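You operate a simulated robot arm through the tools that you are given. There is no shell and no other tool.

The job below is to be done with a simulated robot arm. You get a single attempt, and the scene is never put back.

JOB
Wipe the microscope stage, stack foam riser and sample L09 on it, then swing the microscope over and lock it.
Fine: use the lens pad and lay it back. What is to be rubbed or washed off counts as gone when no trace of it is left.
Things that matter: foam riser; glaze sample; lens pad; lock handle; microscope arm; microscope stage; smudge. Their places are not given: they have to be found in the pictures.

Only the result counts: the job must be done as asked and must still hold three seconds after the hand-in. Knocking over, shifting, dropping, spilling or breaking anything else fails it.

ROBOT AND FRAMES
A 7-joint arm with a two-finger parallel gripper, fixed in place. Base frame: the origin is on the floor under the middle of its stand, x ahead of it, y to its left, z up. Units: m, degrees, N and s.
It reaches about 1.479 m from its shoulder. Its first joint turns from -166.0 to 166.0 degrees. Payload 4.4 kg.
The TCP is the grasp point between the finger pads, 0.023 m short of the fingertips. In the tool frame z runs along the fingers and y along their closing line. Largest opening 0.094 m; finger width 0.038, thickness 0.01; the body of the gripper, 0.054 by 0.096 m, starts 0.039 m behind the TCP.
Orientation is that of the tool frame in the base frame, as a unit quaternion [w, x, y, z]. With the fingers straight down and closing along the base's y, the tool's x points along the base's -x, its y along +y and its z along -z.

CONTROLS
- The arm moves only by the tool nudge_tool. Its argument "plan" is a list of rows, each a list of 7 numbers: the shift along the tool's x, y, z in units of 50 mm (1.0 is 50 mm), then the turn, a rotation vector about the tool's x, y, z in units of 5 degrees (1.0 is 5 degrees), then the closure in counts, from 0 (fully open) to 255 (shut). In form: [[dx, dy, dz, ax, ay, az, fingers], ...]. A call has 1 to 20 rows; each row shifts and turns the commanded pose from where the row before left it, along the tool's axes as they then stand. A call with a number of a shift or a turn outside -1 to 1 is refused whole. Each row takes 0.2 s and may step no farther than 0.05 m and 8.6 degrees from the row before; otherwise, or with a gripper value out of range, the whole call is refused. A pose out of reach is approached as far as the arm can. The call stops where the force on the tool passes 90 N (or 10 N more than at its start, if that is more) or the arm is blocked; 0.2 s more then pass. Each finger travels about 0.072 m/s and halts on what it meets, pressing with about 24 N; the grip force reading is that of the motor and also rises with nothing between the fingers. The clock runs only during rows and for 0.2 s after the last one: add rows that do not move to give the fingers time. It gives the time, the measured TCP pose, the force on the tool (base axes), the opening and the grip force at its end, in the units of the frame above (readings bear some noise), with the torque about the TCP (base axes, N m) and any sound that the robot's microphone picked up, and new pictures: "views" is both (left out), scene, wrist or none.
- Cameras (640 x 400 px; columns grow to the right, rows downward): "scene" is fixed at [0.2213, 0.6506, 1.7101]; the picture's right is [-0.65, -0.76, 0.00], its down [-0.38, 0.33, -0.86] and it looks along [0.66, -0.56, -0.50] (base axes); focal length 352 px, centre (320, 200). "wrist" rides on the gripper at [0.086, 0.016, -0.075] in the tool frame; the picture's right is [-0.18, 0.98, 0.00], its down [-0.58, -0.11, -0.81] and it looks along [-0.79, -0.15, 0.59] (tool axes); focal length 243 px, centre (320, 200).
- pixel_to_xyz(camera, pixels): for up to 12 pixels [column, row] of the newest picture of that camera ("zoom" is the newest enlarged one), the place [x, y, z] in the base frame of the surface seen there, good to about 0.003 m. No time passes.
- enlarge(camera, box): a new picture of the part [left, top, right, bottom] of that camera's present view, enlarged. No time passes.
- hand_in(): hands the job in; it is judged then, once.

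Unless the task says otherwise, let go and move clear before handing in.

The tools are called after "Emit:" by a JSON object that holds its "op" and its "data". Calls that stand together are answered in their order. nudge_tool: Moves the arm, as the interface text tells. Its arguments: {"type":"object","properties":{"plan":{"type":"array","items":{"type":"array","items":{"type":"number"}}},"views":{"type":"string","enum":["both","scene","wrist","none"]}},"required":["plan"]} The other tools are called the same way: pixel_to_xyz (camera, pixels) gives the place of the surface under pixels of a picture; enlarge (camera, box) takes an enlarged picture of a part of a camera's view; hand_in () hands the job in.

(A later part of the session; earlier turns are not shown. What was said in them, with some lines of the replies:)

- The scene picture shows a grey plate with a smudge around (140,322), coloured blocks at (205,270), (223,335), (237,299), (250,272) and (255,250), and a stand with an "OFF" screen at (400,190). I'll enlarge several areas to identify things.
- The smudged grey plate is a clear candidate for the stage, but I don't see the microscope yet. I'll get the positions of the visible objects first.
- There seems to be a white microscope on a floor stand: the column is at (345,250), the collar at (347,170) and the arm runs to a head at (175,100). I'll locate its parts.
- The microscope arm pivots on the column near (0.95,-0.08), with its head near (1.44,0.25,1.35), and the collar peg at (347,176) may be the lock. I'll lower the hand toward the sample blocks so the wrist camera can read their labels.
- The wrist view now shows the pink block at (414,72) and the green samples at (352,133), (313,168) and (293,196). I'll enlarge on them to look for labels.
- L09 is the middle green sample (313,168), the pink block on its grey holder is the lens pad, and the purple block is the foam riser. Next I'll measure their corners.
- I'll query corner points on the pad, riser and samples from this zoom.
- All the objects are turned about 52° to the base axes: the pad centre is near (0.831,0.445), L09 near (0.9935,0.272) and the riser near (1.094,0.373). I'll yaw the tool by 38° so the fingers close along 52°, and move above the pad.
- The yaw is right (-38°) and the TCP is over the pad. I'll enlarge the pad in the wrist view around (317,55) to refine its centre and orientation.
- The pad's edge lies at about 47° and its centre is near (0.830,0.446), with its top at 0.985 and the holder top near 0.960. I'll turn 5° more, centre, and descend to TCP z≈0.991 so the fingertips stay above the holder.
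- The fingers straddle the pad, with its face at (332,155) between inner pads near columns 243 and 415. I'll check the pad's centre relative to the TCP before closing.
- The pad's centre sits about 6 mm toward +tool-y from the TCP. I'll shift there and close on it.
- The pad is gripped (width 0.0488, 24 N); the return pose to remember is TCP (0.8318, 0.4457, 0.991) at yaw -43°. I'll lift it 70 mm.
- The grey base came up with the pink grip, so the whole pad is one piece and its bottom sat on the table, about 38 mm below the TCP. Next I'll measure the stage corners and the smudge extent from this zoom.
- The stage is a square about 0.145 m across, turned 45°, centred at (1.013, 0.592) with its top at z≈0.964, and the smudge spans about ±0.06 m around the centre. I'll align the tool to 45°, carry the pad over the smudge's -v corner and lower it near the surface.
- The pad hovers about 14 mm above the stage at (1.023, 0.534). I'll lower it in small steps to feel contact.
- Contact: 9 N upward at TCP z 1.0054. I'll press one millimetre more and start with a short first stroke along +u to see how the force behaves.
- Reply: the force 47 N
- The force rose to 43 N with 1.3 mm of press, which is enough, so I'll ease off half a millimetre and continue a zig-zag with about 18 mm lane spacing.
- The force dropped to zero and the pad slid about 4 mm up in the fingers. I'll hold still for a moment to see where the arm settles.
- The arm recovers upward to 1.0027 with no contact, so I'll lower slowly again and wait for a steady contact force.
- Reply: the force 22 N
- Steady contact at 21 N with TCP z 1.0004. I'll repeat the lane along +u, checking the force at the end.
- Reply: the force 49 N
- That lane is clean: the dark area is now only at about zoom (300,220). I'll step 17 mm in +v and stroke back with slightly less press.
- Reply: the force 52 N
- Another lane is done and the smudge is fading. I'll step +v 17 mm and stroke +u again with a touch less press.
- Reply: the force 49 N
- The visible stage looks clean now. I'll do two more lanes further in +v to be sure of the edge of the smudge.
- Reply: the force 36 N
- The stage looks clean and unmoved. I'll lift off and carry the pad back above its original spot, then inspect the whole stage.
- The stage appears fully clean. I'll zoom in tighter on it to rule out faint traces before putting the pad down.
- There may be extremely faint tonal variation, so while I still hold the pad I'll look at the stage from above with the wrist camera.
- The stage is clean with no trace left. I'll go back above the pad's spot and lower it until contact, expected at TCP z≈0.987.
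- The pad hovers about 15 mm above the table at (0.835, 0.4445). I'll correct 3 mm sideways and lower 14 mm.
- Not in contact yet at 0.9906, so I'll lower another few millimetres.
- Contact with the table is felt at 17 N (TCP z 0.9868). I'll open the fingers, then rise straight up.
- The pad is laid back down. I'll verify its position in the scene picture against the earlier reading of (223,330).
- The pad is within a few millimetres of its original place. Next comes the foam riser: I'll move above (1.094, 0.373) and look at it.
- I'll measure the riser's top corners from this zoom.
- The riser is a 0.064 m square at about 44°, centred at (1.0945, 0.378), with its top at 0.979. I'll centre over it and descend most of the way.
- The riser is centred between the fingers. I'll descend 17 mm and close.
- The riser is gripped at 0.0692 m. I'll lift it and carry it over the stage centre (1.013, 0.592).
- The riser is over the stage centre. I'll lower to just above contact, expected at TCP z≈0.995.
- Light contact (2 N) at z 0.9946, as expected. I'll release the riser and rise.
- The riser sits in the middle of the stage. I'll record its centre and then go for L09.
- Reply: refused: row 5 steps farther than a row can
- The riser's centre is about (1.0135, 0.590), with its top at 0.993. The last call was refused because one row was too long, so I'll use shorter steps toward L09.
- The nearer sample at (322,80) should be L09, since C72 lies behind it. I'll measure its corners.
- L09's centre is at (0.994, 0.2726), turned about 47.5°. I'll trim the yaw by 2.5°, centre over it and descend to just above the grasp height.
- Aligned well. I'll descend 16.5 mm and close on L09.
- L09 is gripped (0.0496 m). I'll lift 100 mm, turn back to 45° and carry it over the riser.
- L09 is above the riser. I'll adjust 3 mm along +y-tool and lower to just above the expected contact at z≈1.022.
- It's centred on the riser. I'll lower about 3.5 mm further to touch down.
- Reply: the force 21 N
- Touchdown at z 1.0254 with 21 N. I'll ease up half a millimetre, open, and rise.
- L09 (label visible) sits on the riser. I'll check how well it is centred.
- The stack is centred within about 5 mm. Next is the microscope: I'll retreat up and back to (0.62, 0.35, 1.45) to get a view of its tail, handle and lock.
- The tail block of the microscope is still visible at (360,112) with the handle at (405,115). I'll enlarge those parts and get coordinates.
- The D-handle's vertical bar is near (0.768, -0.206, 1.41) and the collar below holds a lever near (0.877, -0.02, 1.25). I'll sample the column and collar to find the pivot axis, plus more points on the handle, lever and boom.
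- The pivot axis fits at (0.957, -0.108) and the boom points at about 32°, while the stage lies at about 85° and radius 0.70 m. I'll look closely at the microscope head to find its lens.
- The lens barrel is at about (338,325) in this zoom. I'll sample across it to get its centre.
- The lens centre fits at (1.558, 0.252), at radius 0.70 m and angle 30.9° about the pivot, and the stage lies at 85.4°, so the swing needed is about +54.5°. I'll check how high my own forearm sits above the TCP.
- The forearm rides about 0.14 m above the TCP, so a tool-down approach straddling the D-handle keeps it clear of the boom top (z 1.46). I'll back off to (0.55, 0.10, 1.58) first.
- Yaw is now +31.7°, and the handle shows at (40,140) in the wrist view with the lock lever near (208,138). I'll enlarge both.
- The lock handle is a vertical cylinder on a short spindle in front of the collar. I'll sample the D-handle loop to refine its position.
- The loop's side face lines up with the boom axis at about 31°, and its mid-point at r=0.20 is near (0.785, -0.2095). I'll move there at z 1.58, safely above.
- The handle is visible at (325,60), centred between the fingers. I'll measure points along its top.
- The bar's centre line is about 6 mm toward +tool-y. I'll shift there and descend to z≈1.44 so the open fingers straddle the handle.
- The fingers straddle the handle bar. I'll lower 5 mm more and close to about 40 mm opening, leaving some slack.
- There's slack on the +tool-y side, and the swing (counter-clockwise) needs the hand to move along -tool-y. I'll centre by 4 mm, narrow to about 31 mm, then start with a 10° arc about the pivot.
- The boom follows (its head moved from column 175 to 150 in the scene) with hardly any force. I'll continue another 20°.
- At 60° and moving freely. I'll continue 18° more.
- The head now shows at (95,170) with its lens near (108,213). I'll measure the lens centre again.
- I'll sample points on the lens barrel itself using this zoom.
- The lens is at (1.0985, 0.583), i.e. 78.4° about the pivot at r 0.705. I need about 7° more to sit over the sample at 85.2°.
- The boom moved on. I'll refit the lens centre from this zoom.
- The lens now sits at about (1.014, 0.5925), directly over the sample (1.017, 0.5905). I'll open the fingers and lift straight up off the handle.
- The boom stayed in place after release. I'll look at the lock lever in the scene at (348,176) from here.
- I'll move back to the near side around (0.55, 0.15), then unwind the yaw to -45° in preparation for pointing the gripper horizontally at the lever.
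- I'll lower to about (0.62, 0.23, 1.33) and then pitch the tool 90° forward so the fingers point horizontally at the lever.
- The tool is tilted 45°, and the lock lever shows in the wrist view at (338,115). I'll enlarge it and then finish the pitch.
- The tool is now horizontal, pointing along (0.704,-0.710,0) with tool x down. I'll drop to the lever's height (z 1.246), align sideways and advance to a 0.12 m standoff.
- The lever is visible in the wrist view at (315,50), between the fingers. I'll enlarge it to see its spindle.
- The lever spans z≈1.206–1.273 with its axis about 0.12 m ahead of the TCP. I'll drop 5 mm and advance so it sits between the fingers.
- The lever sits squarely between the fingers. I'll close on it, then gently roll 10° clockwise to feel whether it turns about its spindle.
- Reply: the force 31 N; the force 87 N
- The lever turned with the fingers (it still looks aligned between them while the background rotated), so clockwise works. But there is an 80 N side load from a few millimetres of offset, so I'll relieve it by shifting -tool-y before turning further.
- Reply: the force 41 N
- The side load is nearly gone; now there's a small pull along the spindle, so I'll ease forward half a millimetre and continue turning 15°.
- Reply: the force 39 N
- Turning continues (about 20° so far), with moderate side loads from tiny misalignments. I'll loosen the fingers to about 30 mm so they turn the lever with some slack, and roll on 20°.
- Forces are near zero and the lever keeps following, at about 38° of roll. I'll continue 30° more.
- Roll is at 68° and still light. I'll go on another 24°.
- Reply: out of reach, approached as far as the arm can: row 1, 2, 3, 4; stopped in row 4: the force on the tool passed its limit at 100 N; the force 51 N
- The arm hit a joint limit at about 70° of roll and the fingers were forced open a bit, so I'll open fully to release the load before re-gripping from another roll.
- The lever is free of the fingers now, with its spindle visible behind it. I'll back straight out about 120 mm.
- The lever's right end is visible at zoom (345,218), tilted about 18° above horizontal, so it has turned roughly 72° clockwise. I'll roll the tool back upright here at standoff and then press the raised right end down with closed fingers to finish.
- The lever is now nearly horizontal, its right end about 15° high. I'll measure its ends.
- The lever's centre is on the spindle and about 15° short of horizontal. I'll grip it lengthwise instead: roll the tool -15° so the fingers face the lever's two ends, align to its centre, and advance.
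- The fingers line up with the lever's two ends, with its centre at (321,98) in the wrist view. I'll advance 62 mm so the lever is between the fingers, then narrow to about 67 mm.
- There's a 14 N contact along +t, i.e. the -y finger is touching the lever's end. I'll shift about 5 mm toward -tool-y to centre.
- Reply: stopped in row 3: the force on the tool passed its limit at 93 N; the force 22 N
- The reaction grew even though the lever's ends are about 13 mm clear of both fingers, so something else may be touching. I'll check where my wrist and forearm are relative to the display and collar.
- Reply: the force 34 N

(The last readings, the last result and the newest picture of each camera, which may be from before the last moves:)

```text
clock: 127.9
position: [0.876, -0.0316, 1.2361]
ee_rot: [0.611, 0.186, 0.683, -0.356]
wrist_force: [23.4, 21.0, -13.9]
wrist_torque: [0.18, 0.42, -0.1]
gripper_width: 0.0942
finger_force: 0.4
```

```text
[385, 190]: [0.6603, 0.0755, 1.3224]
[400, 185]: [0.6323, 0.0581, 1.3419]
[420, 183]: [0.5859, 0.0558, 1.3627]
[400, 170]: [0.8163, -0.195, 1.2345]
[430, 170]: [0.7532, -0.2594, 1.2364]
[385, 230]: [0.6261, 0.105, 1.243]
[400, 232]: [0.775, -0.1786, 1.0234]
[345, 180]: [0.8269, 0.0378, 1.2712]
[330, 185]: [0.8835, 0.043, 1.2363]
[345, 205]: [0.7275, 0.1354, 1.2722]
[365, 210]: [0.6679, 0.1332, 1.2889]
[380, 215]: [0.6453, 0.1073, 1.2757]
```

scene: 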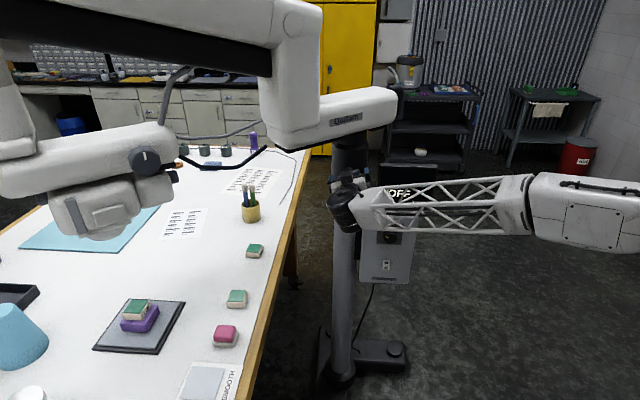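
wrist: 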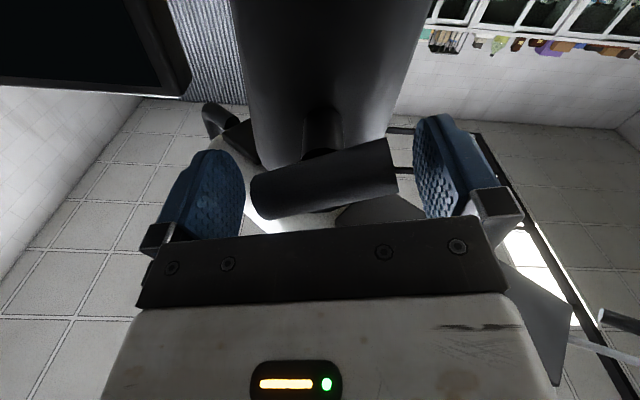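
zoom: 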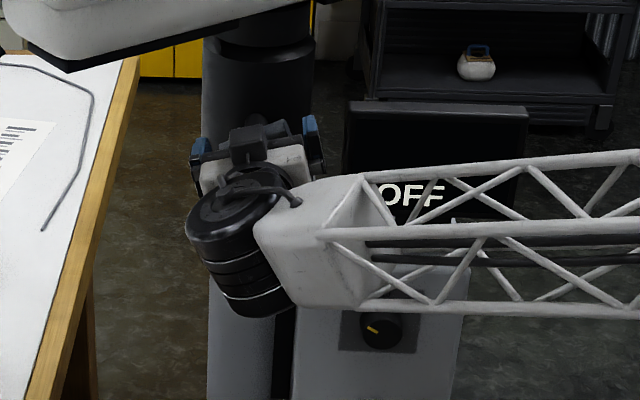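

The force sensor only sees the gripper, and the picture shows roughly 6–8 mm gaps at the fingers, yet 35 N remains. I'll back straight out 30 mm and see whether it vanishes.

Emit:
{"op": "nudge_tool", "data": {"plan": [[0, 0, -0.2, 0, 0, 0, 0], [0, 0, -0.4, 0, 0, 0, 0], [0, 0, -0.4, 0, 0, 0, 0], [0, 0, 0, 0, 0, 0, 0]], "views": "both"}}

Emit:
{"op": "enlarge", "data": {"camera": "scene", "box": [320, 150, 380, 200]}}

Emit:
{"op": "enlarge", "data": {"camera": "wrist", "box": [160, 20, 480, 220]}}

```text
clock: 128.9
position: [0.841, 0.0036, 1.2371]
ee_rot: [0.612, 0.187, 0.682, -0.355]
wrist_force: [-0.6, 0.8, 1.0]
wrist_torque: [0.0, -0.01, 0.02]
gripper_width: 0.0941
finger_force: 0.1
```

scene: 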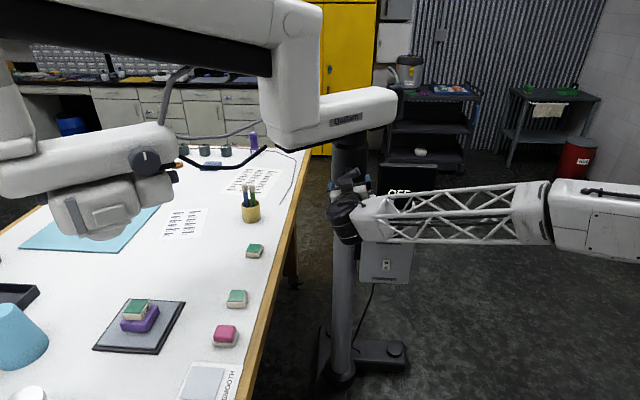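
wrist: 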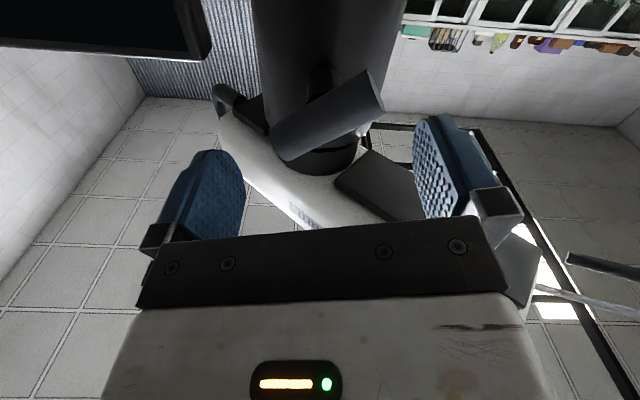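

```text
8.00 times, centred on (350, 175) of scene
```

zoom: 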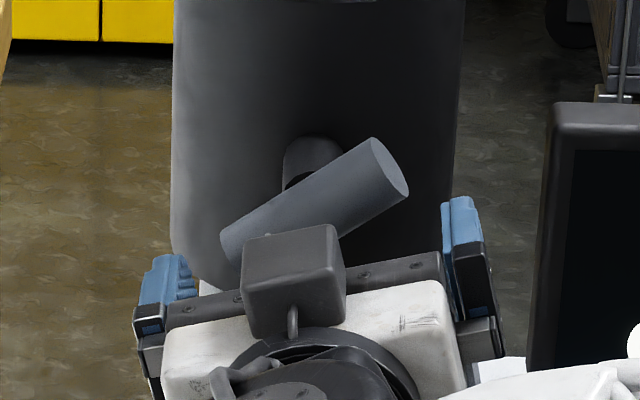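

```text
2.00 times, centred on (320, 120) of wrist
```

zoom: 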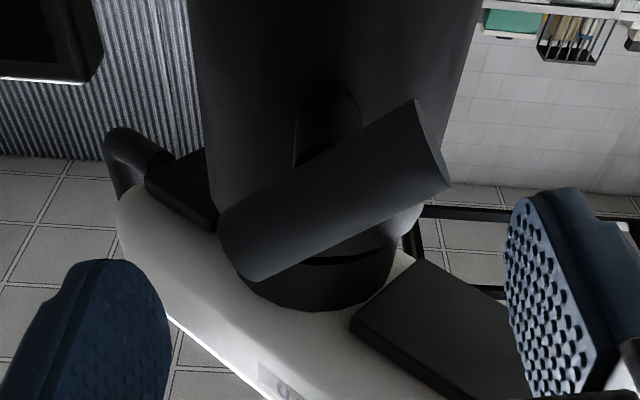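

Backing out freed the force, but the lever was dragged back to about 30° above horizontal. I'll switch to pushing: back off, roll upright, close the fingers, and come in above the raised right-hand end.

Emit:
{"op": "nudge_tool", "data": {"plan": [[0, 0, -0.6, 0, 0, 0, 0], [0, 0, -0.6, 0, 0, 0.95, 255], [0, 0, 0, 0, 0, 0.95, 255], [0, 0, 0, 0, 0, 0.95, 255], [-0.6, -0.2, 0, 0, 0, 0, 255], [-0.6, -0.2, 0, 0, 0, 0, 255], [-0.18, -0.1, 0, 0, 0, 0, 255], [0, 0, 0, 0, 0, 0, 255], [0, 0, 0, 0, 0, 0, 255]], "views": "both"}}

Emit:
{"op": "enlarge", "data": {"camera": "scene", "box": [320, 150, 380, 200]}}

```text
clock: 130.9
position: [0.7829, 0.0294, 1.307]
ee_rot: [0.651, 0.27, 0.653, -0.278]
wrist_force: [-0.1, 0.4, -0.1]
wrist_torque: [0.01, -0.02, -0.05]
gripper_width: 0.0
finger_force: 23.4
```

scene: 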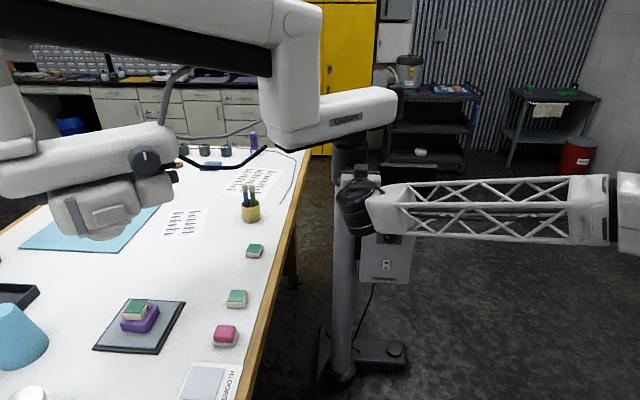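
wrist: 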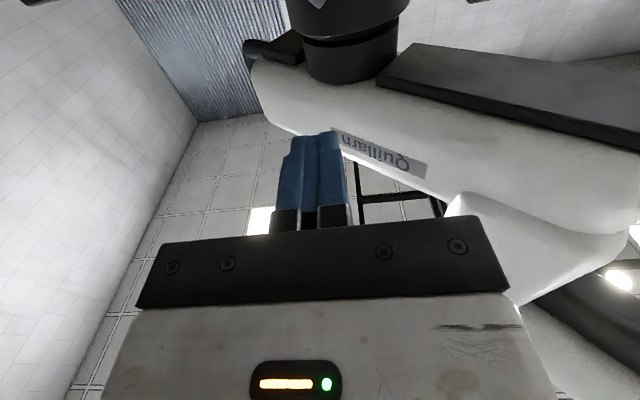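

```text
8.00 times, centred on (350, 175) of scene
```

zoom: 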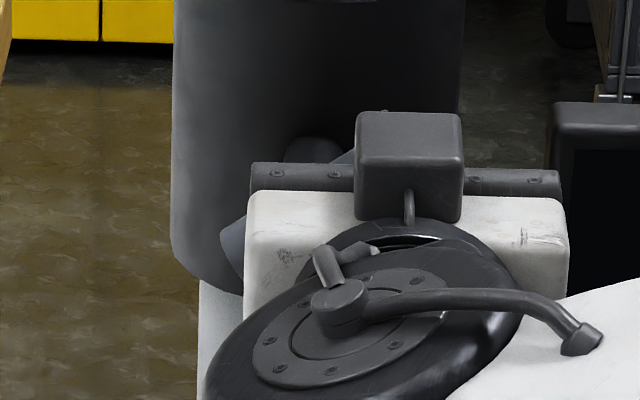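

The closed fingers are at (t 0.574, z 1.307), clear above the lever's raised end. I'll advance 104 mm over it.

Emit:
{"op": "nudge_tool", "data": {"plan": [[0, 0, 0.5, 0, 0, 0, 255], [0, 0, 0.6, 0, 0, 0, 255], [0, 0, 0.6, 0, 0, 0, 255], [0, 0, 0.38, 0, 0, 0, 255], [0, 0, 0, 0, 0, 0, 255], [0, 0, 0, 0, 0, 0, 255]], "views": "both"}}

Emit:
{"op": "enlarge", "data": {"camera": "wrist", "box": [200, 0, 440, 220]}}

```text
clock: 132.3
position: [0.8533, -0.0431, 1.3078]
ee_rot: [0.651, 0.269, 0.654, -0.277]
wrist_force: [-0.3, -0.4, 0.0]
wrist_torque: [-0.01, 0.02, 0.03]
gripper_width: 0.0
finger_force: 23.8
```

scene: 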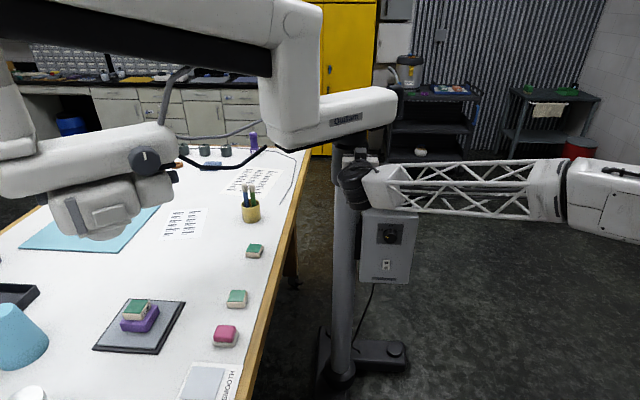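
wrist: 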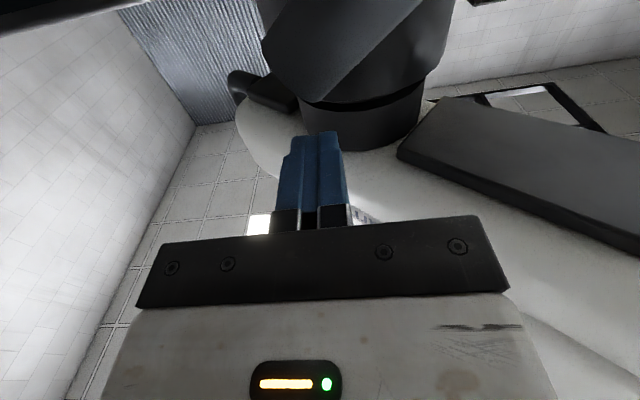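

```text
1.82 times, centred on (320, 110) of wrist
```

zoom: 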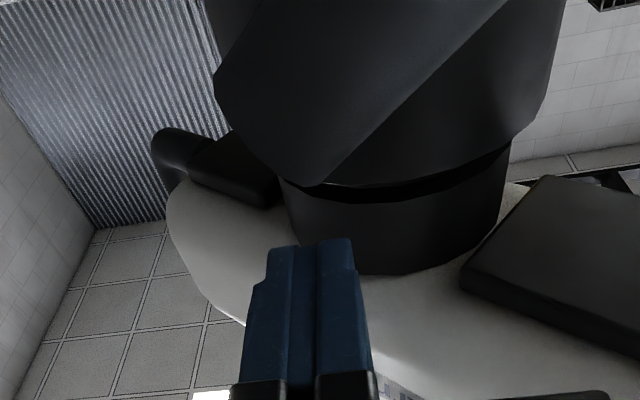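

The fingers are over the lever's raised end. I'll push down in 3 mm steps for 24 mm.

Emit:
{"op": "nudge_tool", "data": {"plan": [[0.08, 0, 0, 0, 0, 0, 255], [0.08, 0, 0, 0, 0, 0, 255], [0.06, 0, 0, 0, 0, 0, 255], [0.06, 0, 0, 0, 0, 0, 255], [0.06, 0, 0, 0, 0, 0, 255], [0.06, 0, 0, 0, 0, 0, 255], [0.06, 0, 0, 0, 0, 0, 255], [0, 0, 0, 0, 0, 0, 255]], "views": "both"}}

Emit:
{"op": "enlarge", "data": {"camera": "wrist", "box": [200, 0, 440, 220]}}

```text
clock: 134.1
position: [0.8538, -0.0441, 1.2846]
ee_rot: [0.65, 0.27, 0.654, -0.277]
wrist_force: [0.4, 0.2, 0.5]
wrist_torque: [0.0, -0.02, -0.01]
gripper_width: 0.0
finger_force: 23.8
```

scene: 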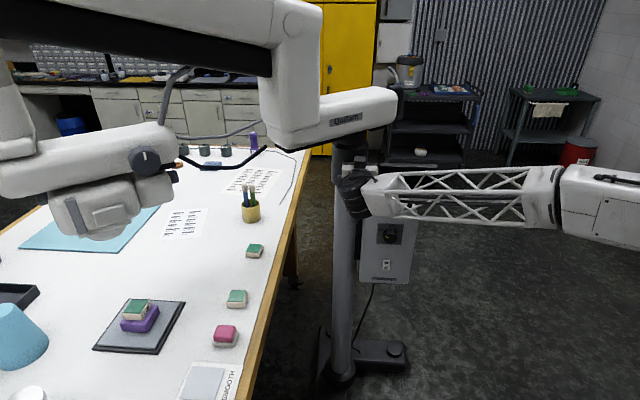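
wrist: 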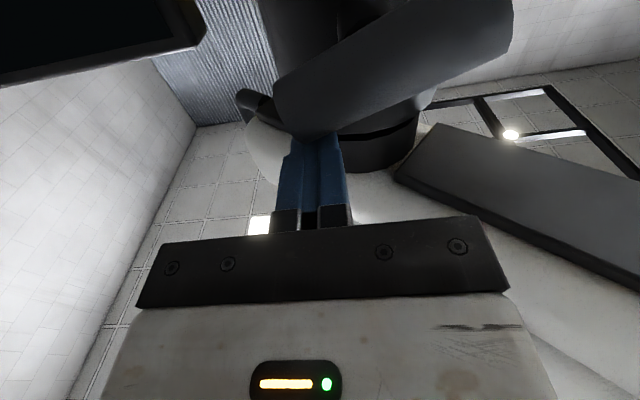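

```text
1.82 times, centred on (320, 110) of wrist
```

zoom: 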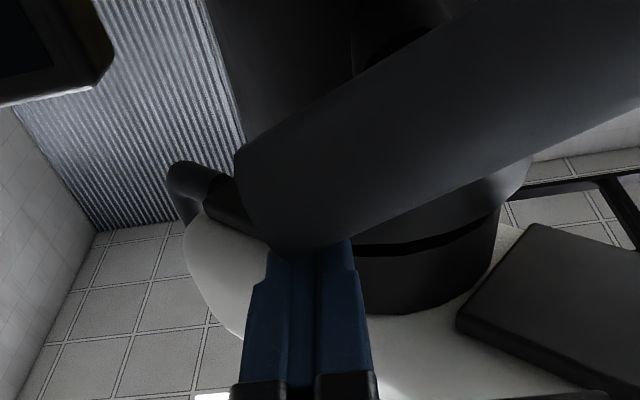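

No force yet at z 1.2846; the lever's end is right under the fingertips. I'll continue down 13 mm.

Emit:
{"op": "nudge_tool", "data": {"plan": [[0.06, 0, 0, 0, 0, 0, 255], [0.06, 0, 0, 0, 0, 0, 255], [0.06, 0, 0, 0, 0, 0, 255], [0.06, 0, 0, 0, 0, 0, 255], [0, 0, 0, 0, 0, 0, 255]], "views": "both"}}

Emit:
{"op": "enlarge", "data": {"camera": "wrist", "box": [200, 0, 440, 220]}}

```text
clock: 135.3
position: [0.855, -0.0435, 1.2723]
ee_rot: [0.651, 0.269, 0.654, -0.276]
wrist_force: [0.4, 0.5, 0.9]
wrist_torque: [0.0, 0.04, 0.04]
gripper_width: 0.0002
finger_force: 23.9
```

scene: 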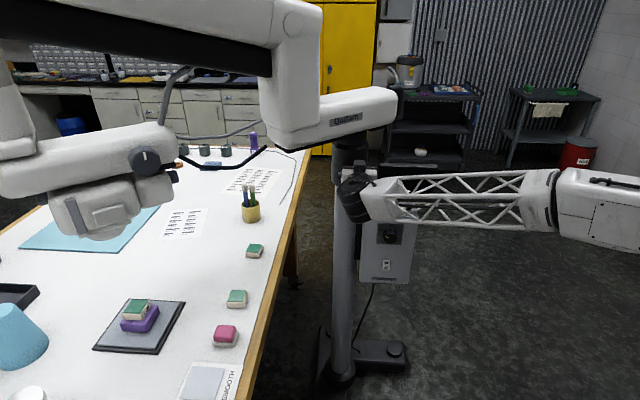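
wrist: 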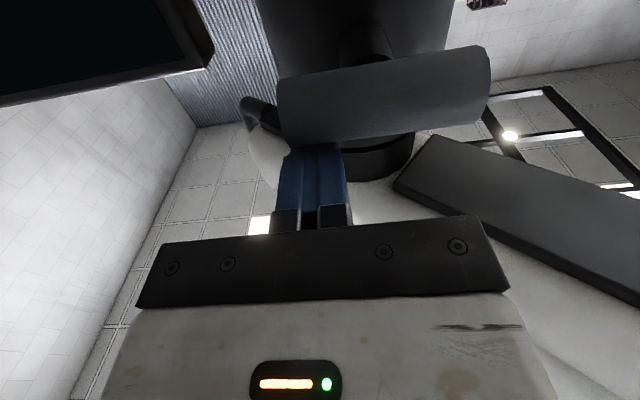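

```text
1.82 times, centred on (320, 110) of wrist
```

zoom: 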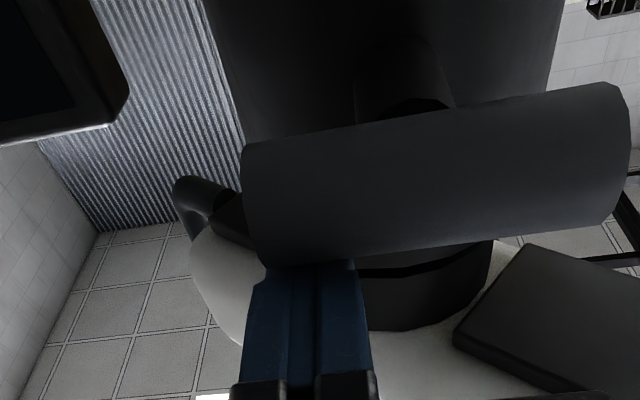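

The lever has followed and is now roughly horizontal with almost no force. I'll press a little further to find its end stop.

Emit:
{"op": "nudge_tool", "data": {"plan": [[0.04, 0, 0, 0, 0, 0, 255], [0.03, 0, 0, 0, 0, 0, 255], [0, 0, 0, 0, 0, 0, 255]], "views": "wrist"}}

Emit:
{"op": "enlarge", "data": {"camera": "wrist", "box": [200, 0, 440, 220]}}

```text
clock: 136.1
position: [0.8539, -0.0443, 1.2726]
ee_rot: [0.652, 0.271, 0.652, -0.276]
wrist_force: [9.3, 4.4, 25.6]
wrist_torque: [-0.09, -0.42, 0.18]
gripper_width: 0.0
finger_force: 23.9
```

wrist: 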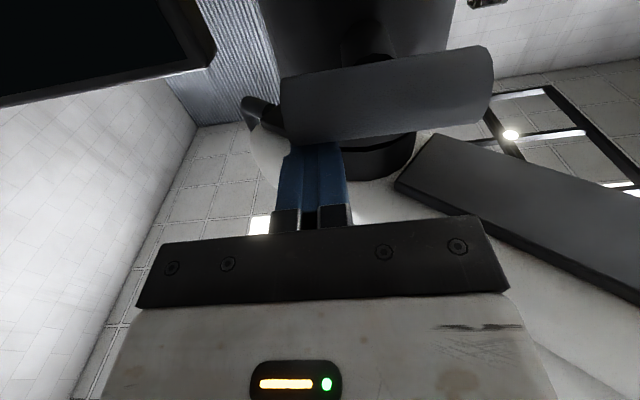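

```text
1.82 times, centred on (320, 110) of wrist
```

zoom: 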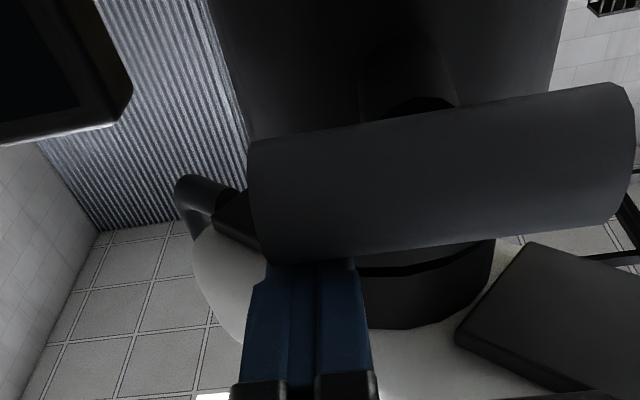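

Resistance appeared: 26 N upward while the hand stayed at z 1.2726, so the lever seems to be at its stop. I'll hold briefly to see if it yields.

Emit:
{"op": "nudge_tool", "data": {"plan": [[0, 0, 0, 0, 0, 0, 255], [0, 0, 0, 0, 0, 0, 255]], "views": "none"}}

```text
clock: 136.7
position: [0.8544, -0.0438, 1.2722]
ee_rot: [0.652, 0.27, 0.652, -0.278]
wrist_force: [13.4, 5.2, 38.9]
wrist_torque: [-0.12, -0.59, 0.28]
gripper_width: 0.0001
finger_force: 24.1
```

It's a firm stop (39 N, no motion), so the lever is fully turned. I'll lift off upward, back out, and inspect the lever and microscope.

Emit:
{"op": "nudge_tool", "data": {"plan": [[-0.1, 0, 0, 0, 0, 0, 255], [-0.3, 0, 0, 0, 0, 0, 255], [-0.4, 0, 0, 0, 0, 0, 255], [0, 0, -0.6, 0, 0, 0, 255], [0, 0, -0.8, 0, 0, 0, 255], [0, 0, -0.9, 0, 0, 0, 255], [0, 0, -0.9, 0, 0, 0, 255], [0, 0, -0.9, 0, 0, 0, 255], [0, 0, -0.9, 0, 0, 0, 255], [0, 0, 0, 0, 0, 0, 255]], "views": "both"}}

Emit:
{"op": "enlarge", "data": {"camera": "scene", "box": [310, 130, 440, 230]}}

```text
clock: 138.9
position: [0.6812, 0.1333, 1.3099]
ee_rot: [0.651, 0.27, 0.653, -0.277]
wrist_force: [0.7, 0.6, 0.1]
wrist_torque: [-0.03, -0.02, 0.02]
gripper_width: 0.0
finger_force: 24.1
```

scene: 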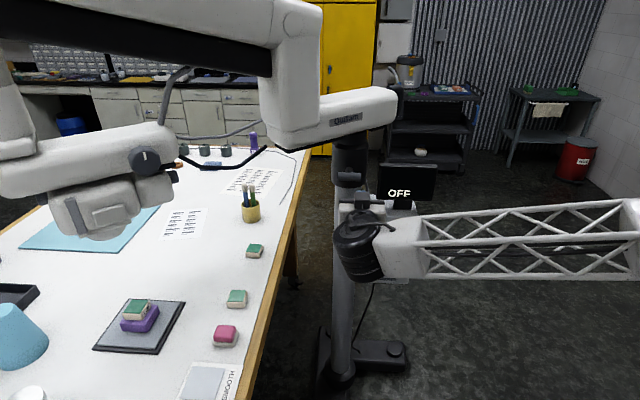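
wrist: 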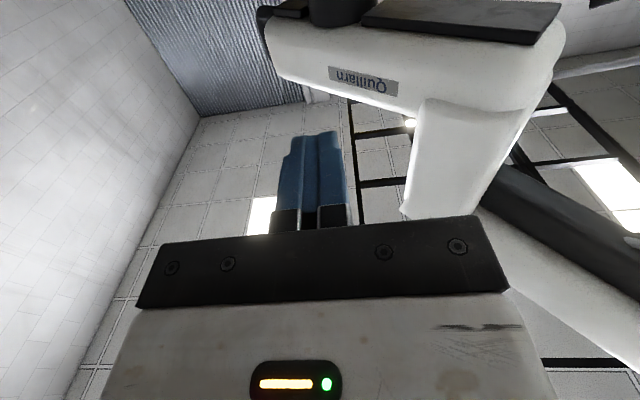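

```text
4.00 times, centred on (375, 180) of scene
```

zoom: 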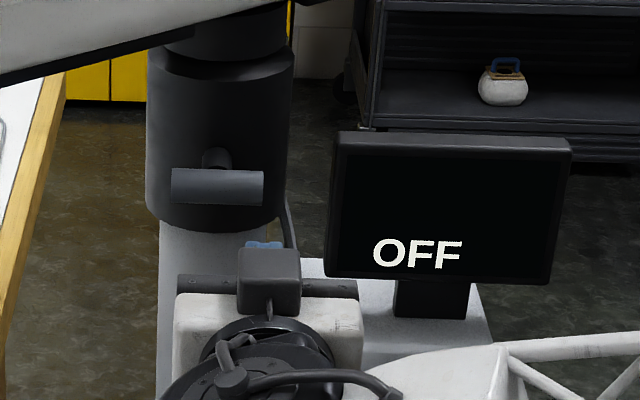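

The lever is now horizontal, a full quarter turn from where it began. To check that it really locks, I'll bring the closed fingertip up beside the boom's tail face for a very gentle push test.

Emit:
{"op": "nudge_tool", "data": {"plan": [[-0.7, -0.65, 0, 0, 0, 0, 255], [-0.7, -0.65, 0, 0, 0, 0, 255], [-0.6, -0.75, 0, 0, 0, 0, 255], [0, 0, 0.8, 0, 0, 0, 255], [0, 0, 0.8, 0, 0, 0, 255], [0, 0, 0.8, 0, 0, 0, 255], [0, 0, 0.8, 0, 0, 0, 255], [0, 0, 0.8, 0, 0, 0, 255], [0, 0, 0.8, 0, 0, 0, 255], [0, 0, 0.8, 0, 0, 0, 255], [0, 0, 0.6, 0, 0, 0, 255], [0, 0, 0, 0, 0, 0, 255], [0, 0, 0, 0, 0, 0, 255]], "views": "both"}}

Emit:
{"op": "enlarge", "data": {"camera": "scene", "box": [310, 60, 450, 200]}}

```text
clock: 141.7
position: [0.8253, -0.1544, 1.4094]
ee_rot: [0.651, 0.27, 0.653, -0.277]
wrist_force: [-0.4, 0.6, -0.1]
wrist_torque: [0.0, -0.02, 0.02]
gripper_width: 0.0
finger_force: 24.5
```

scene: 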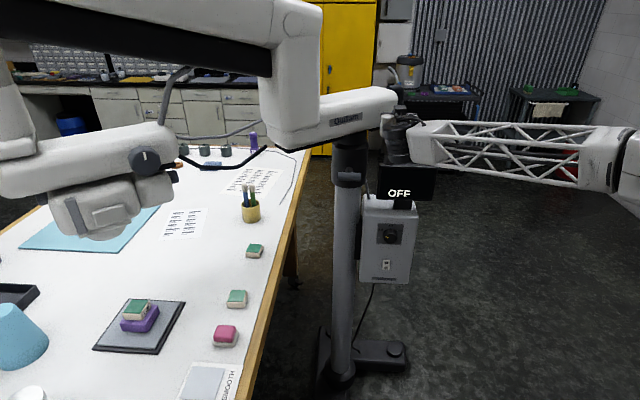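
wrist: 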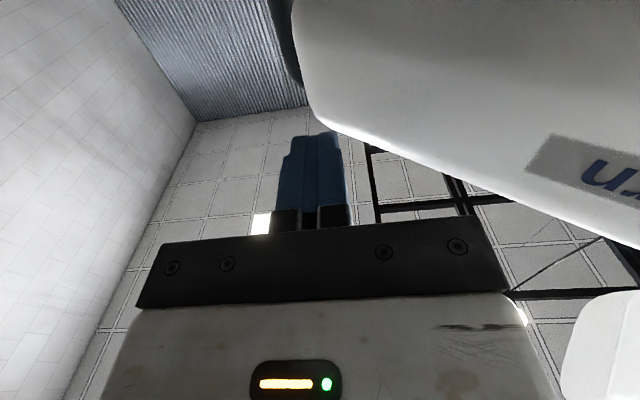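

```text
2.86 times, centred on (380, 130) of scene
```

zoom: 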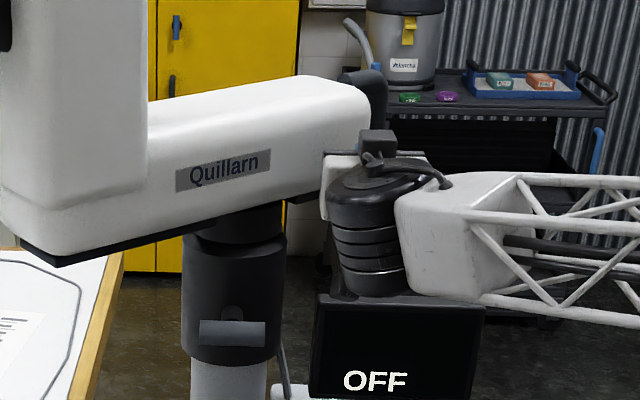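

The fingertip points at the tail's side face, which is about 35–58 mm ahead. I'll measure the face from the wrist view before touching.

Emit:
{"op": "pixel_to_xyz", "data": {"camera": "wrist", "pixels": [[330, 110], [345, 90], [360, 60], [400, 80], [450, 100], [500, 130], [330, 60], [318, 80], [318, 140]]}}

Emit:
{"op": "pixel_to_xyz", "data": {"camera": "scene", "pixels": [[340, 120], [360, 112], [380, 106], [390, 100]]}}

```text
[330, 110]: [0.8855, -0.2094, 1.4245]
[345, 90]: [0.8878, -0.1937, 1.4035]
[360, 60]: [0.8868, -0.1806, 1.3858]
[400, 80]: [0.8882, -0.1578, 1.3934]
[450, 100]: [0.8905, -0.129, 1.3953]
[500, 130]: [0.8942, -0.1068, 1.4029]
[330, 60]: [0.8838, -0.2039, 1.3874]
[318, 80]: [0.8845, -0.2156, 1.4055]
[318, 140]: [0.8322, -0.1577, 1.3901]
```

```text
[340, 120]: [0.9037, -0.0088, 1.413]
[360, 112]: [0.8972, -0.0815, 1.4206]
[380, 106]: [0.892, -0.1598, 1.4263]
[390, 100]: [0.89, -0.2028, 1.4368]
```

The face lies about 50 mm ahead along my axis. I'll close most of that distance, then touch in 1.5 mm steps.

Emit:
{"op": "nudge_tool", "data": {"plan": [[0, 0, 0.4, 0, 0, 0, 255], [0, 0, 0.3, 0, 0, 0, 255], [0, 0, 0.14, 0, 0, 0, 255], [0, 0, 0, 0, 0, 0, 255], [0, 0, 0, 0, 0, 0, 255]], "views": "none"}}

Emit:
{"op": "nudge_tool", "data": {"plan": [[0, 0, 0.03, 0, 0, 0, 255], [0, 0, 0.03, 0, 0, 0, 255], [0, 0, 0, 0, 0, 0, 255]], "views": "none"}}

```text
clock: 142.9
position: [0.853, -0.1851, 1.4097]
ee_rot: [0.651, 0.269, 0.654, -0.276]
wrist_force: [0.1, 0.4, -0.1]
wrist_torque: [0.01, 0.0, -0.02]
gripper_width: 0.0004
finger_force: 23.8
```

```text
clock: 143.7
position: [0.856, -0.1898, 1.4101]
ee_rot: [0.651, 0.271, 0.653, -0.276]
wrist_force: [0.2, -0.2, -1.0]
wrist_torque: [0.0, -0.01, 0.01]
gripper_width: 0.0
finger_force: 24.0
```

Emit:
{"op": "nudge_tool", "data": {"plan": [[0, 0, 0.03, 0, 0, 0, 255], [0, 0, 0.03, 0, 0, 0, 255], [0, 0, 0, 0, 0, 0, 255]], "views": "none"}}

```text
clock: 144.5
position: [0.8581, -0.1919, 1.4105]
ee_rot: [0.651, 0.27, 0.653, -0.277]
wrist_force: [-0.2, -0.4, -0.3]
wrist_torque: [-0.02, 0.01, -0.01]
gripper_width: 0.0
finger_force: 23.9
```

Still about 5 mm of gap by my estimate. I'll go on in small steps.

Emit:
{"op": "nudge_tool", "data": {"plan": [[0, 0, 0.04, 0, 0, 0, 255], [0, 0, 0.04, 0, 0, 0, 255], [0, 0, 0, 0, 0, 0, 255]], "views": "none"}}

Emit:
{"op": "nudge_tool", "data": {"plan": [[0, 0, 0.03, 0, 0, 0, 255], [0, 0, 0, 0, 0, 0, 255]], "views": "none"}}

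```text
clock: 145.3
position: [0.8608, -0.1946, 1.4108]
ee_rot: [0.651, 0.27, 0.653, -0.277]
wrist_force: [0.1, 0.4, -0.3]
wrist_torque: [-0.02, -0.01, 0.02]
gripper_width: 0.0
finger_force: 24.1
```

```text
clock: 145.9
position: [0.8624, -0.1964, 1.4097]
ee_rot: [0.651, 0.27, 0.653, -0.276]
wrist_force: [-0.4, 0.0, -0.3]
wrist_torque: [0.03, -0.01, 0.02]
gripper_width: 0.0003
finger_force: 24.2
```

The tip should be about to touch. I'll advance another 1.5 mm, then 1 mm.

Emit:
{"op": "nudge_tool", "data": {"plan": [[0, 0, 0.03, 0, 0, 0, 255], [0, 0, 0, 0, 0, 0, 255]], "views": "none"}}

Emit:
{"op": "nudge_tool", "data": {"plan": [[0, 0, 0.025, 0, 0, 0, 255], [0, 0, 0, 0, 0, 0, 255]], "views": "wrist"}}

```text
clock: 146.5
position: [0.8622, -0.1967, 1.4091]
ee_rot: [0.651, 0.27, 0.653, -0.276]
wrist_force: [0.9, 0.4, 0.1]
wrist_torque: [0.02, 0.01, -0.02]
gripper_width: 0.0
finger_force: 24.2
```

```text
clock: 147.1
position: [0.8638, -0.1984, 1.4097]
ee_rot: [0.651, 0.269, 0.654, -0.276]
wrist_force: [-5.3, 2.6, -1.0]
wrist_torque: [-0.02, -0.08, 0.0]
gripper_width: 0.0
finger_force: 24.2
```

wrist: 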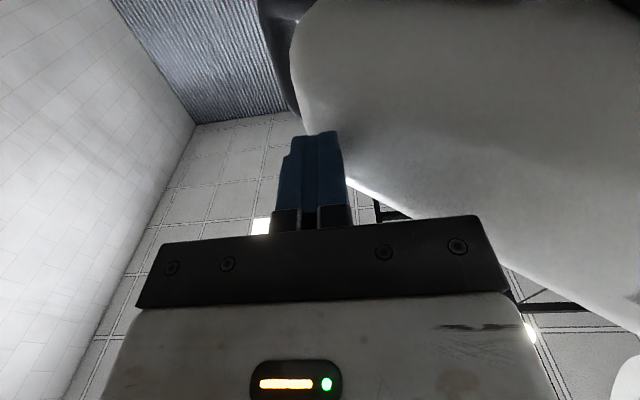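

Contact at about 6 N. I'll push one more millimetre and see whether the force climbs (locked) or the boom yields.

Emit:
{"op": "nudge_tool", "data": {"plan": [[0, 0, 0.02, 0, 0, 0, 255], [0, 0, 0, 0, 0, 0, 255]], "views": "none"}}

```text
clock: 147.7
position: [0.8635, -0.1982, 1.4101]
ee_rot: [0.651, 0.27, 0.654, -0.276]
wrist_force: [-44.1, 23.0, -15.9]
wrist_torque: [0.04, -0.11, 0.05]
gripper_width: 0.0002
finger_force: 23.7
```

The force jumped to about 50 N with no movement, so the boom is firmly locked. I'll back off along the tool axis right away.

Emit:
{"op": "nudge_tool", "data": {"plan": [[0, 0, -0.2, 0, 0, 0, 255], [0, 0, -0.6, 0, 0, 0, 255], [0, 0, -0.9, 0, 0, 0, 255], [0, 0, -0.9, 0, 0, 0, 255], [0, 0, -0.9, 0, 0, 0, 255], [0, 0, -0.9, 0, 0, 0, 255], [0, 0, -0.9, 0, 0, 0, 255], [0, 0, -0.9, 0, 0, 0, 0], [0, 0, -0.9, 0, 0, 0, 0], [0, 0, 0, 0, 0, 0, 0]], "views": "both"}}

Emit:
{"op": "enlarge", "data": {"camera": "scene", "box": [40, 180, 160, 270]}}

Emit:
{"op": "enlarge", "data": {"camera": "scene", "box": [310, 120, 440, 220]}}

Emit:
{"op": "enlarge", "data": {"camera": "scene", "box": [80, 230, 280, 400]}}

```text
clock: 149.9
position: [0.6178, 0.0548, 1.4089]
ee_rot: [0.651, 0.271, 0.653, -0.276]
wrist_force: [-0.3, 0.2, -0.6]
wrist_torque: [0.01, -0.03, -0.01]
gripper_width: 0.0941
finger_force: 0.0
```

scene: 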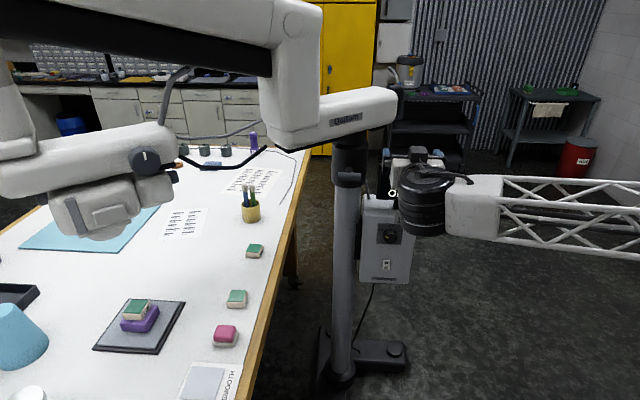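
wrist: 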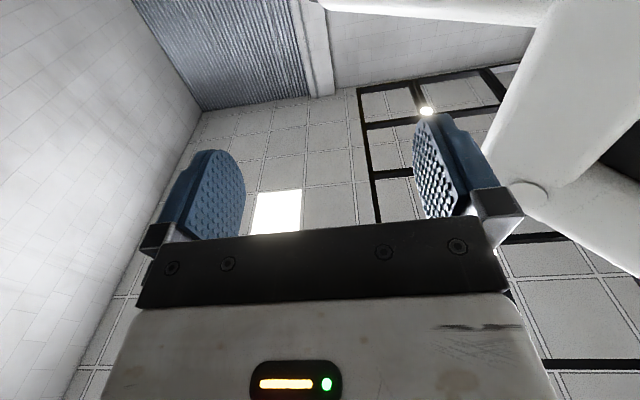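

```text
4.44 times, centred on (100, 225) of scene
```

zoom: 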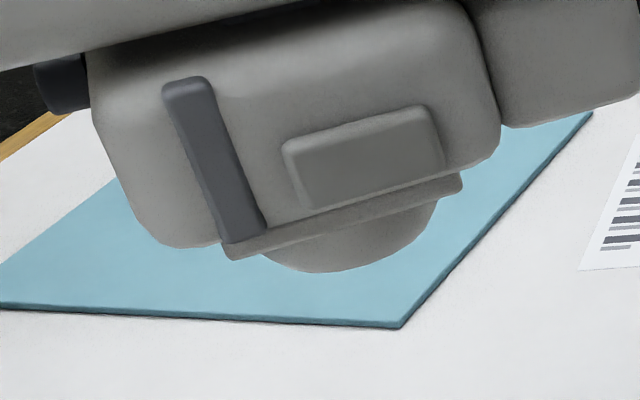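

```text
4.00 times, centred on (375, 170) of scene
```

zoom: 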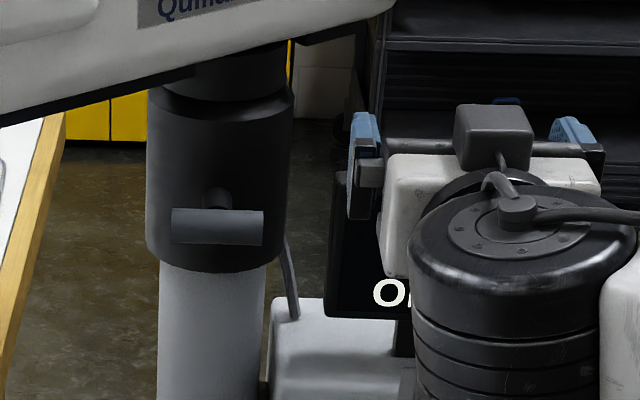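

```text
2.35 times, centred on (180, 315) of scene
```

zoom: 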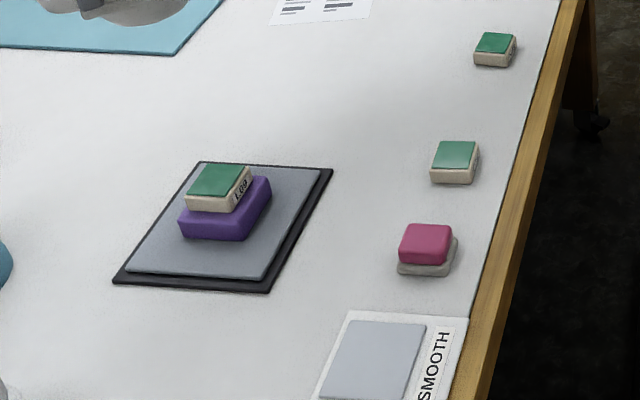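

The lens is still over the sample (its bottom is at scene (98,241), as before the test), the lever is horizontal, the stack and pad are in place, and the gripper is open and well clear. I'm handing in.

Emit:
{"op": "hand_in", "data": {}}

```text
The job is handed in.
```

The job is handed in, and every step was done. I haven't had a pass or fail result back.

- **Stage:** I wiped it with the lens pad, and close-up pictures afterwards showed no trace of the smudge.
- **Lens pad:** It is back where it came from, within about 5 mm.
- **Stack:** The foam riser is in the middle of the stage and L09 is on top of it, glaze side up. The two are centred on each other to about 5 mm.
- **Microscope:** I swung it round by its rear handle. The lens measured within about 4 mm of the centre of L09.
- **Lock:** I turned the lock handle a quarter turn clockwise until it hit a firm stop. The arm then did not move under a push of about 50 N, though it had swung freely before.

While turning the lock, my wrist ran out of travel at about 70°. A second grip then knocked the handle partly back, so I finished by pressing its end down to the stop. Before handing in I let go and moved the gripper clear. The pictures showed nothing else moved.
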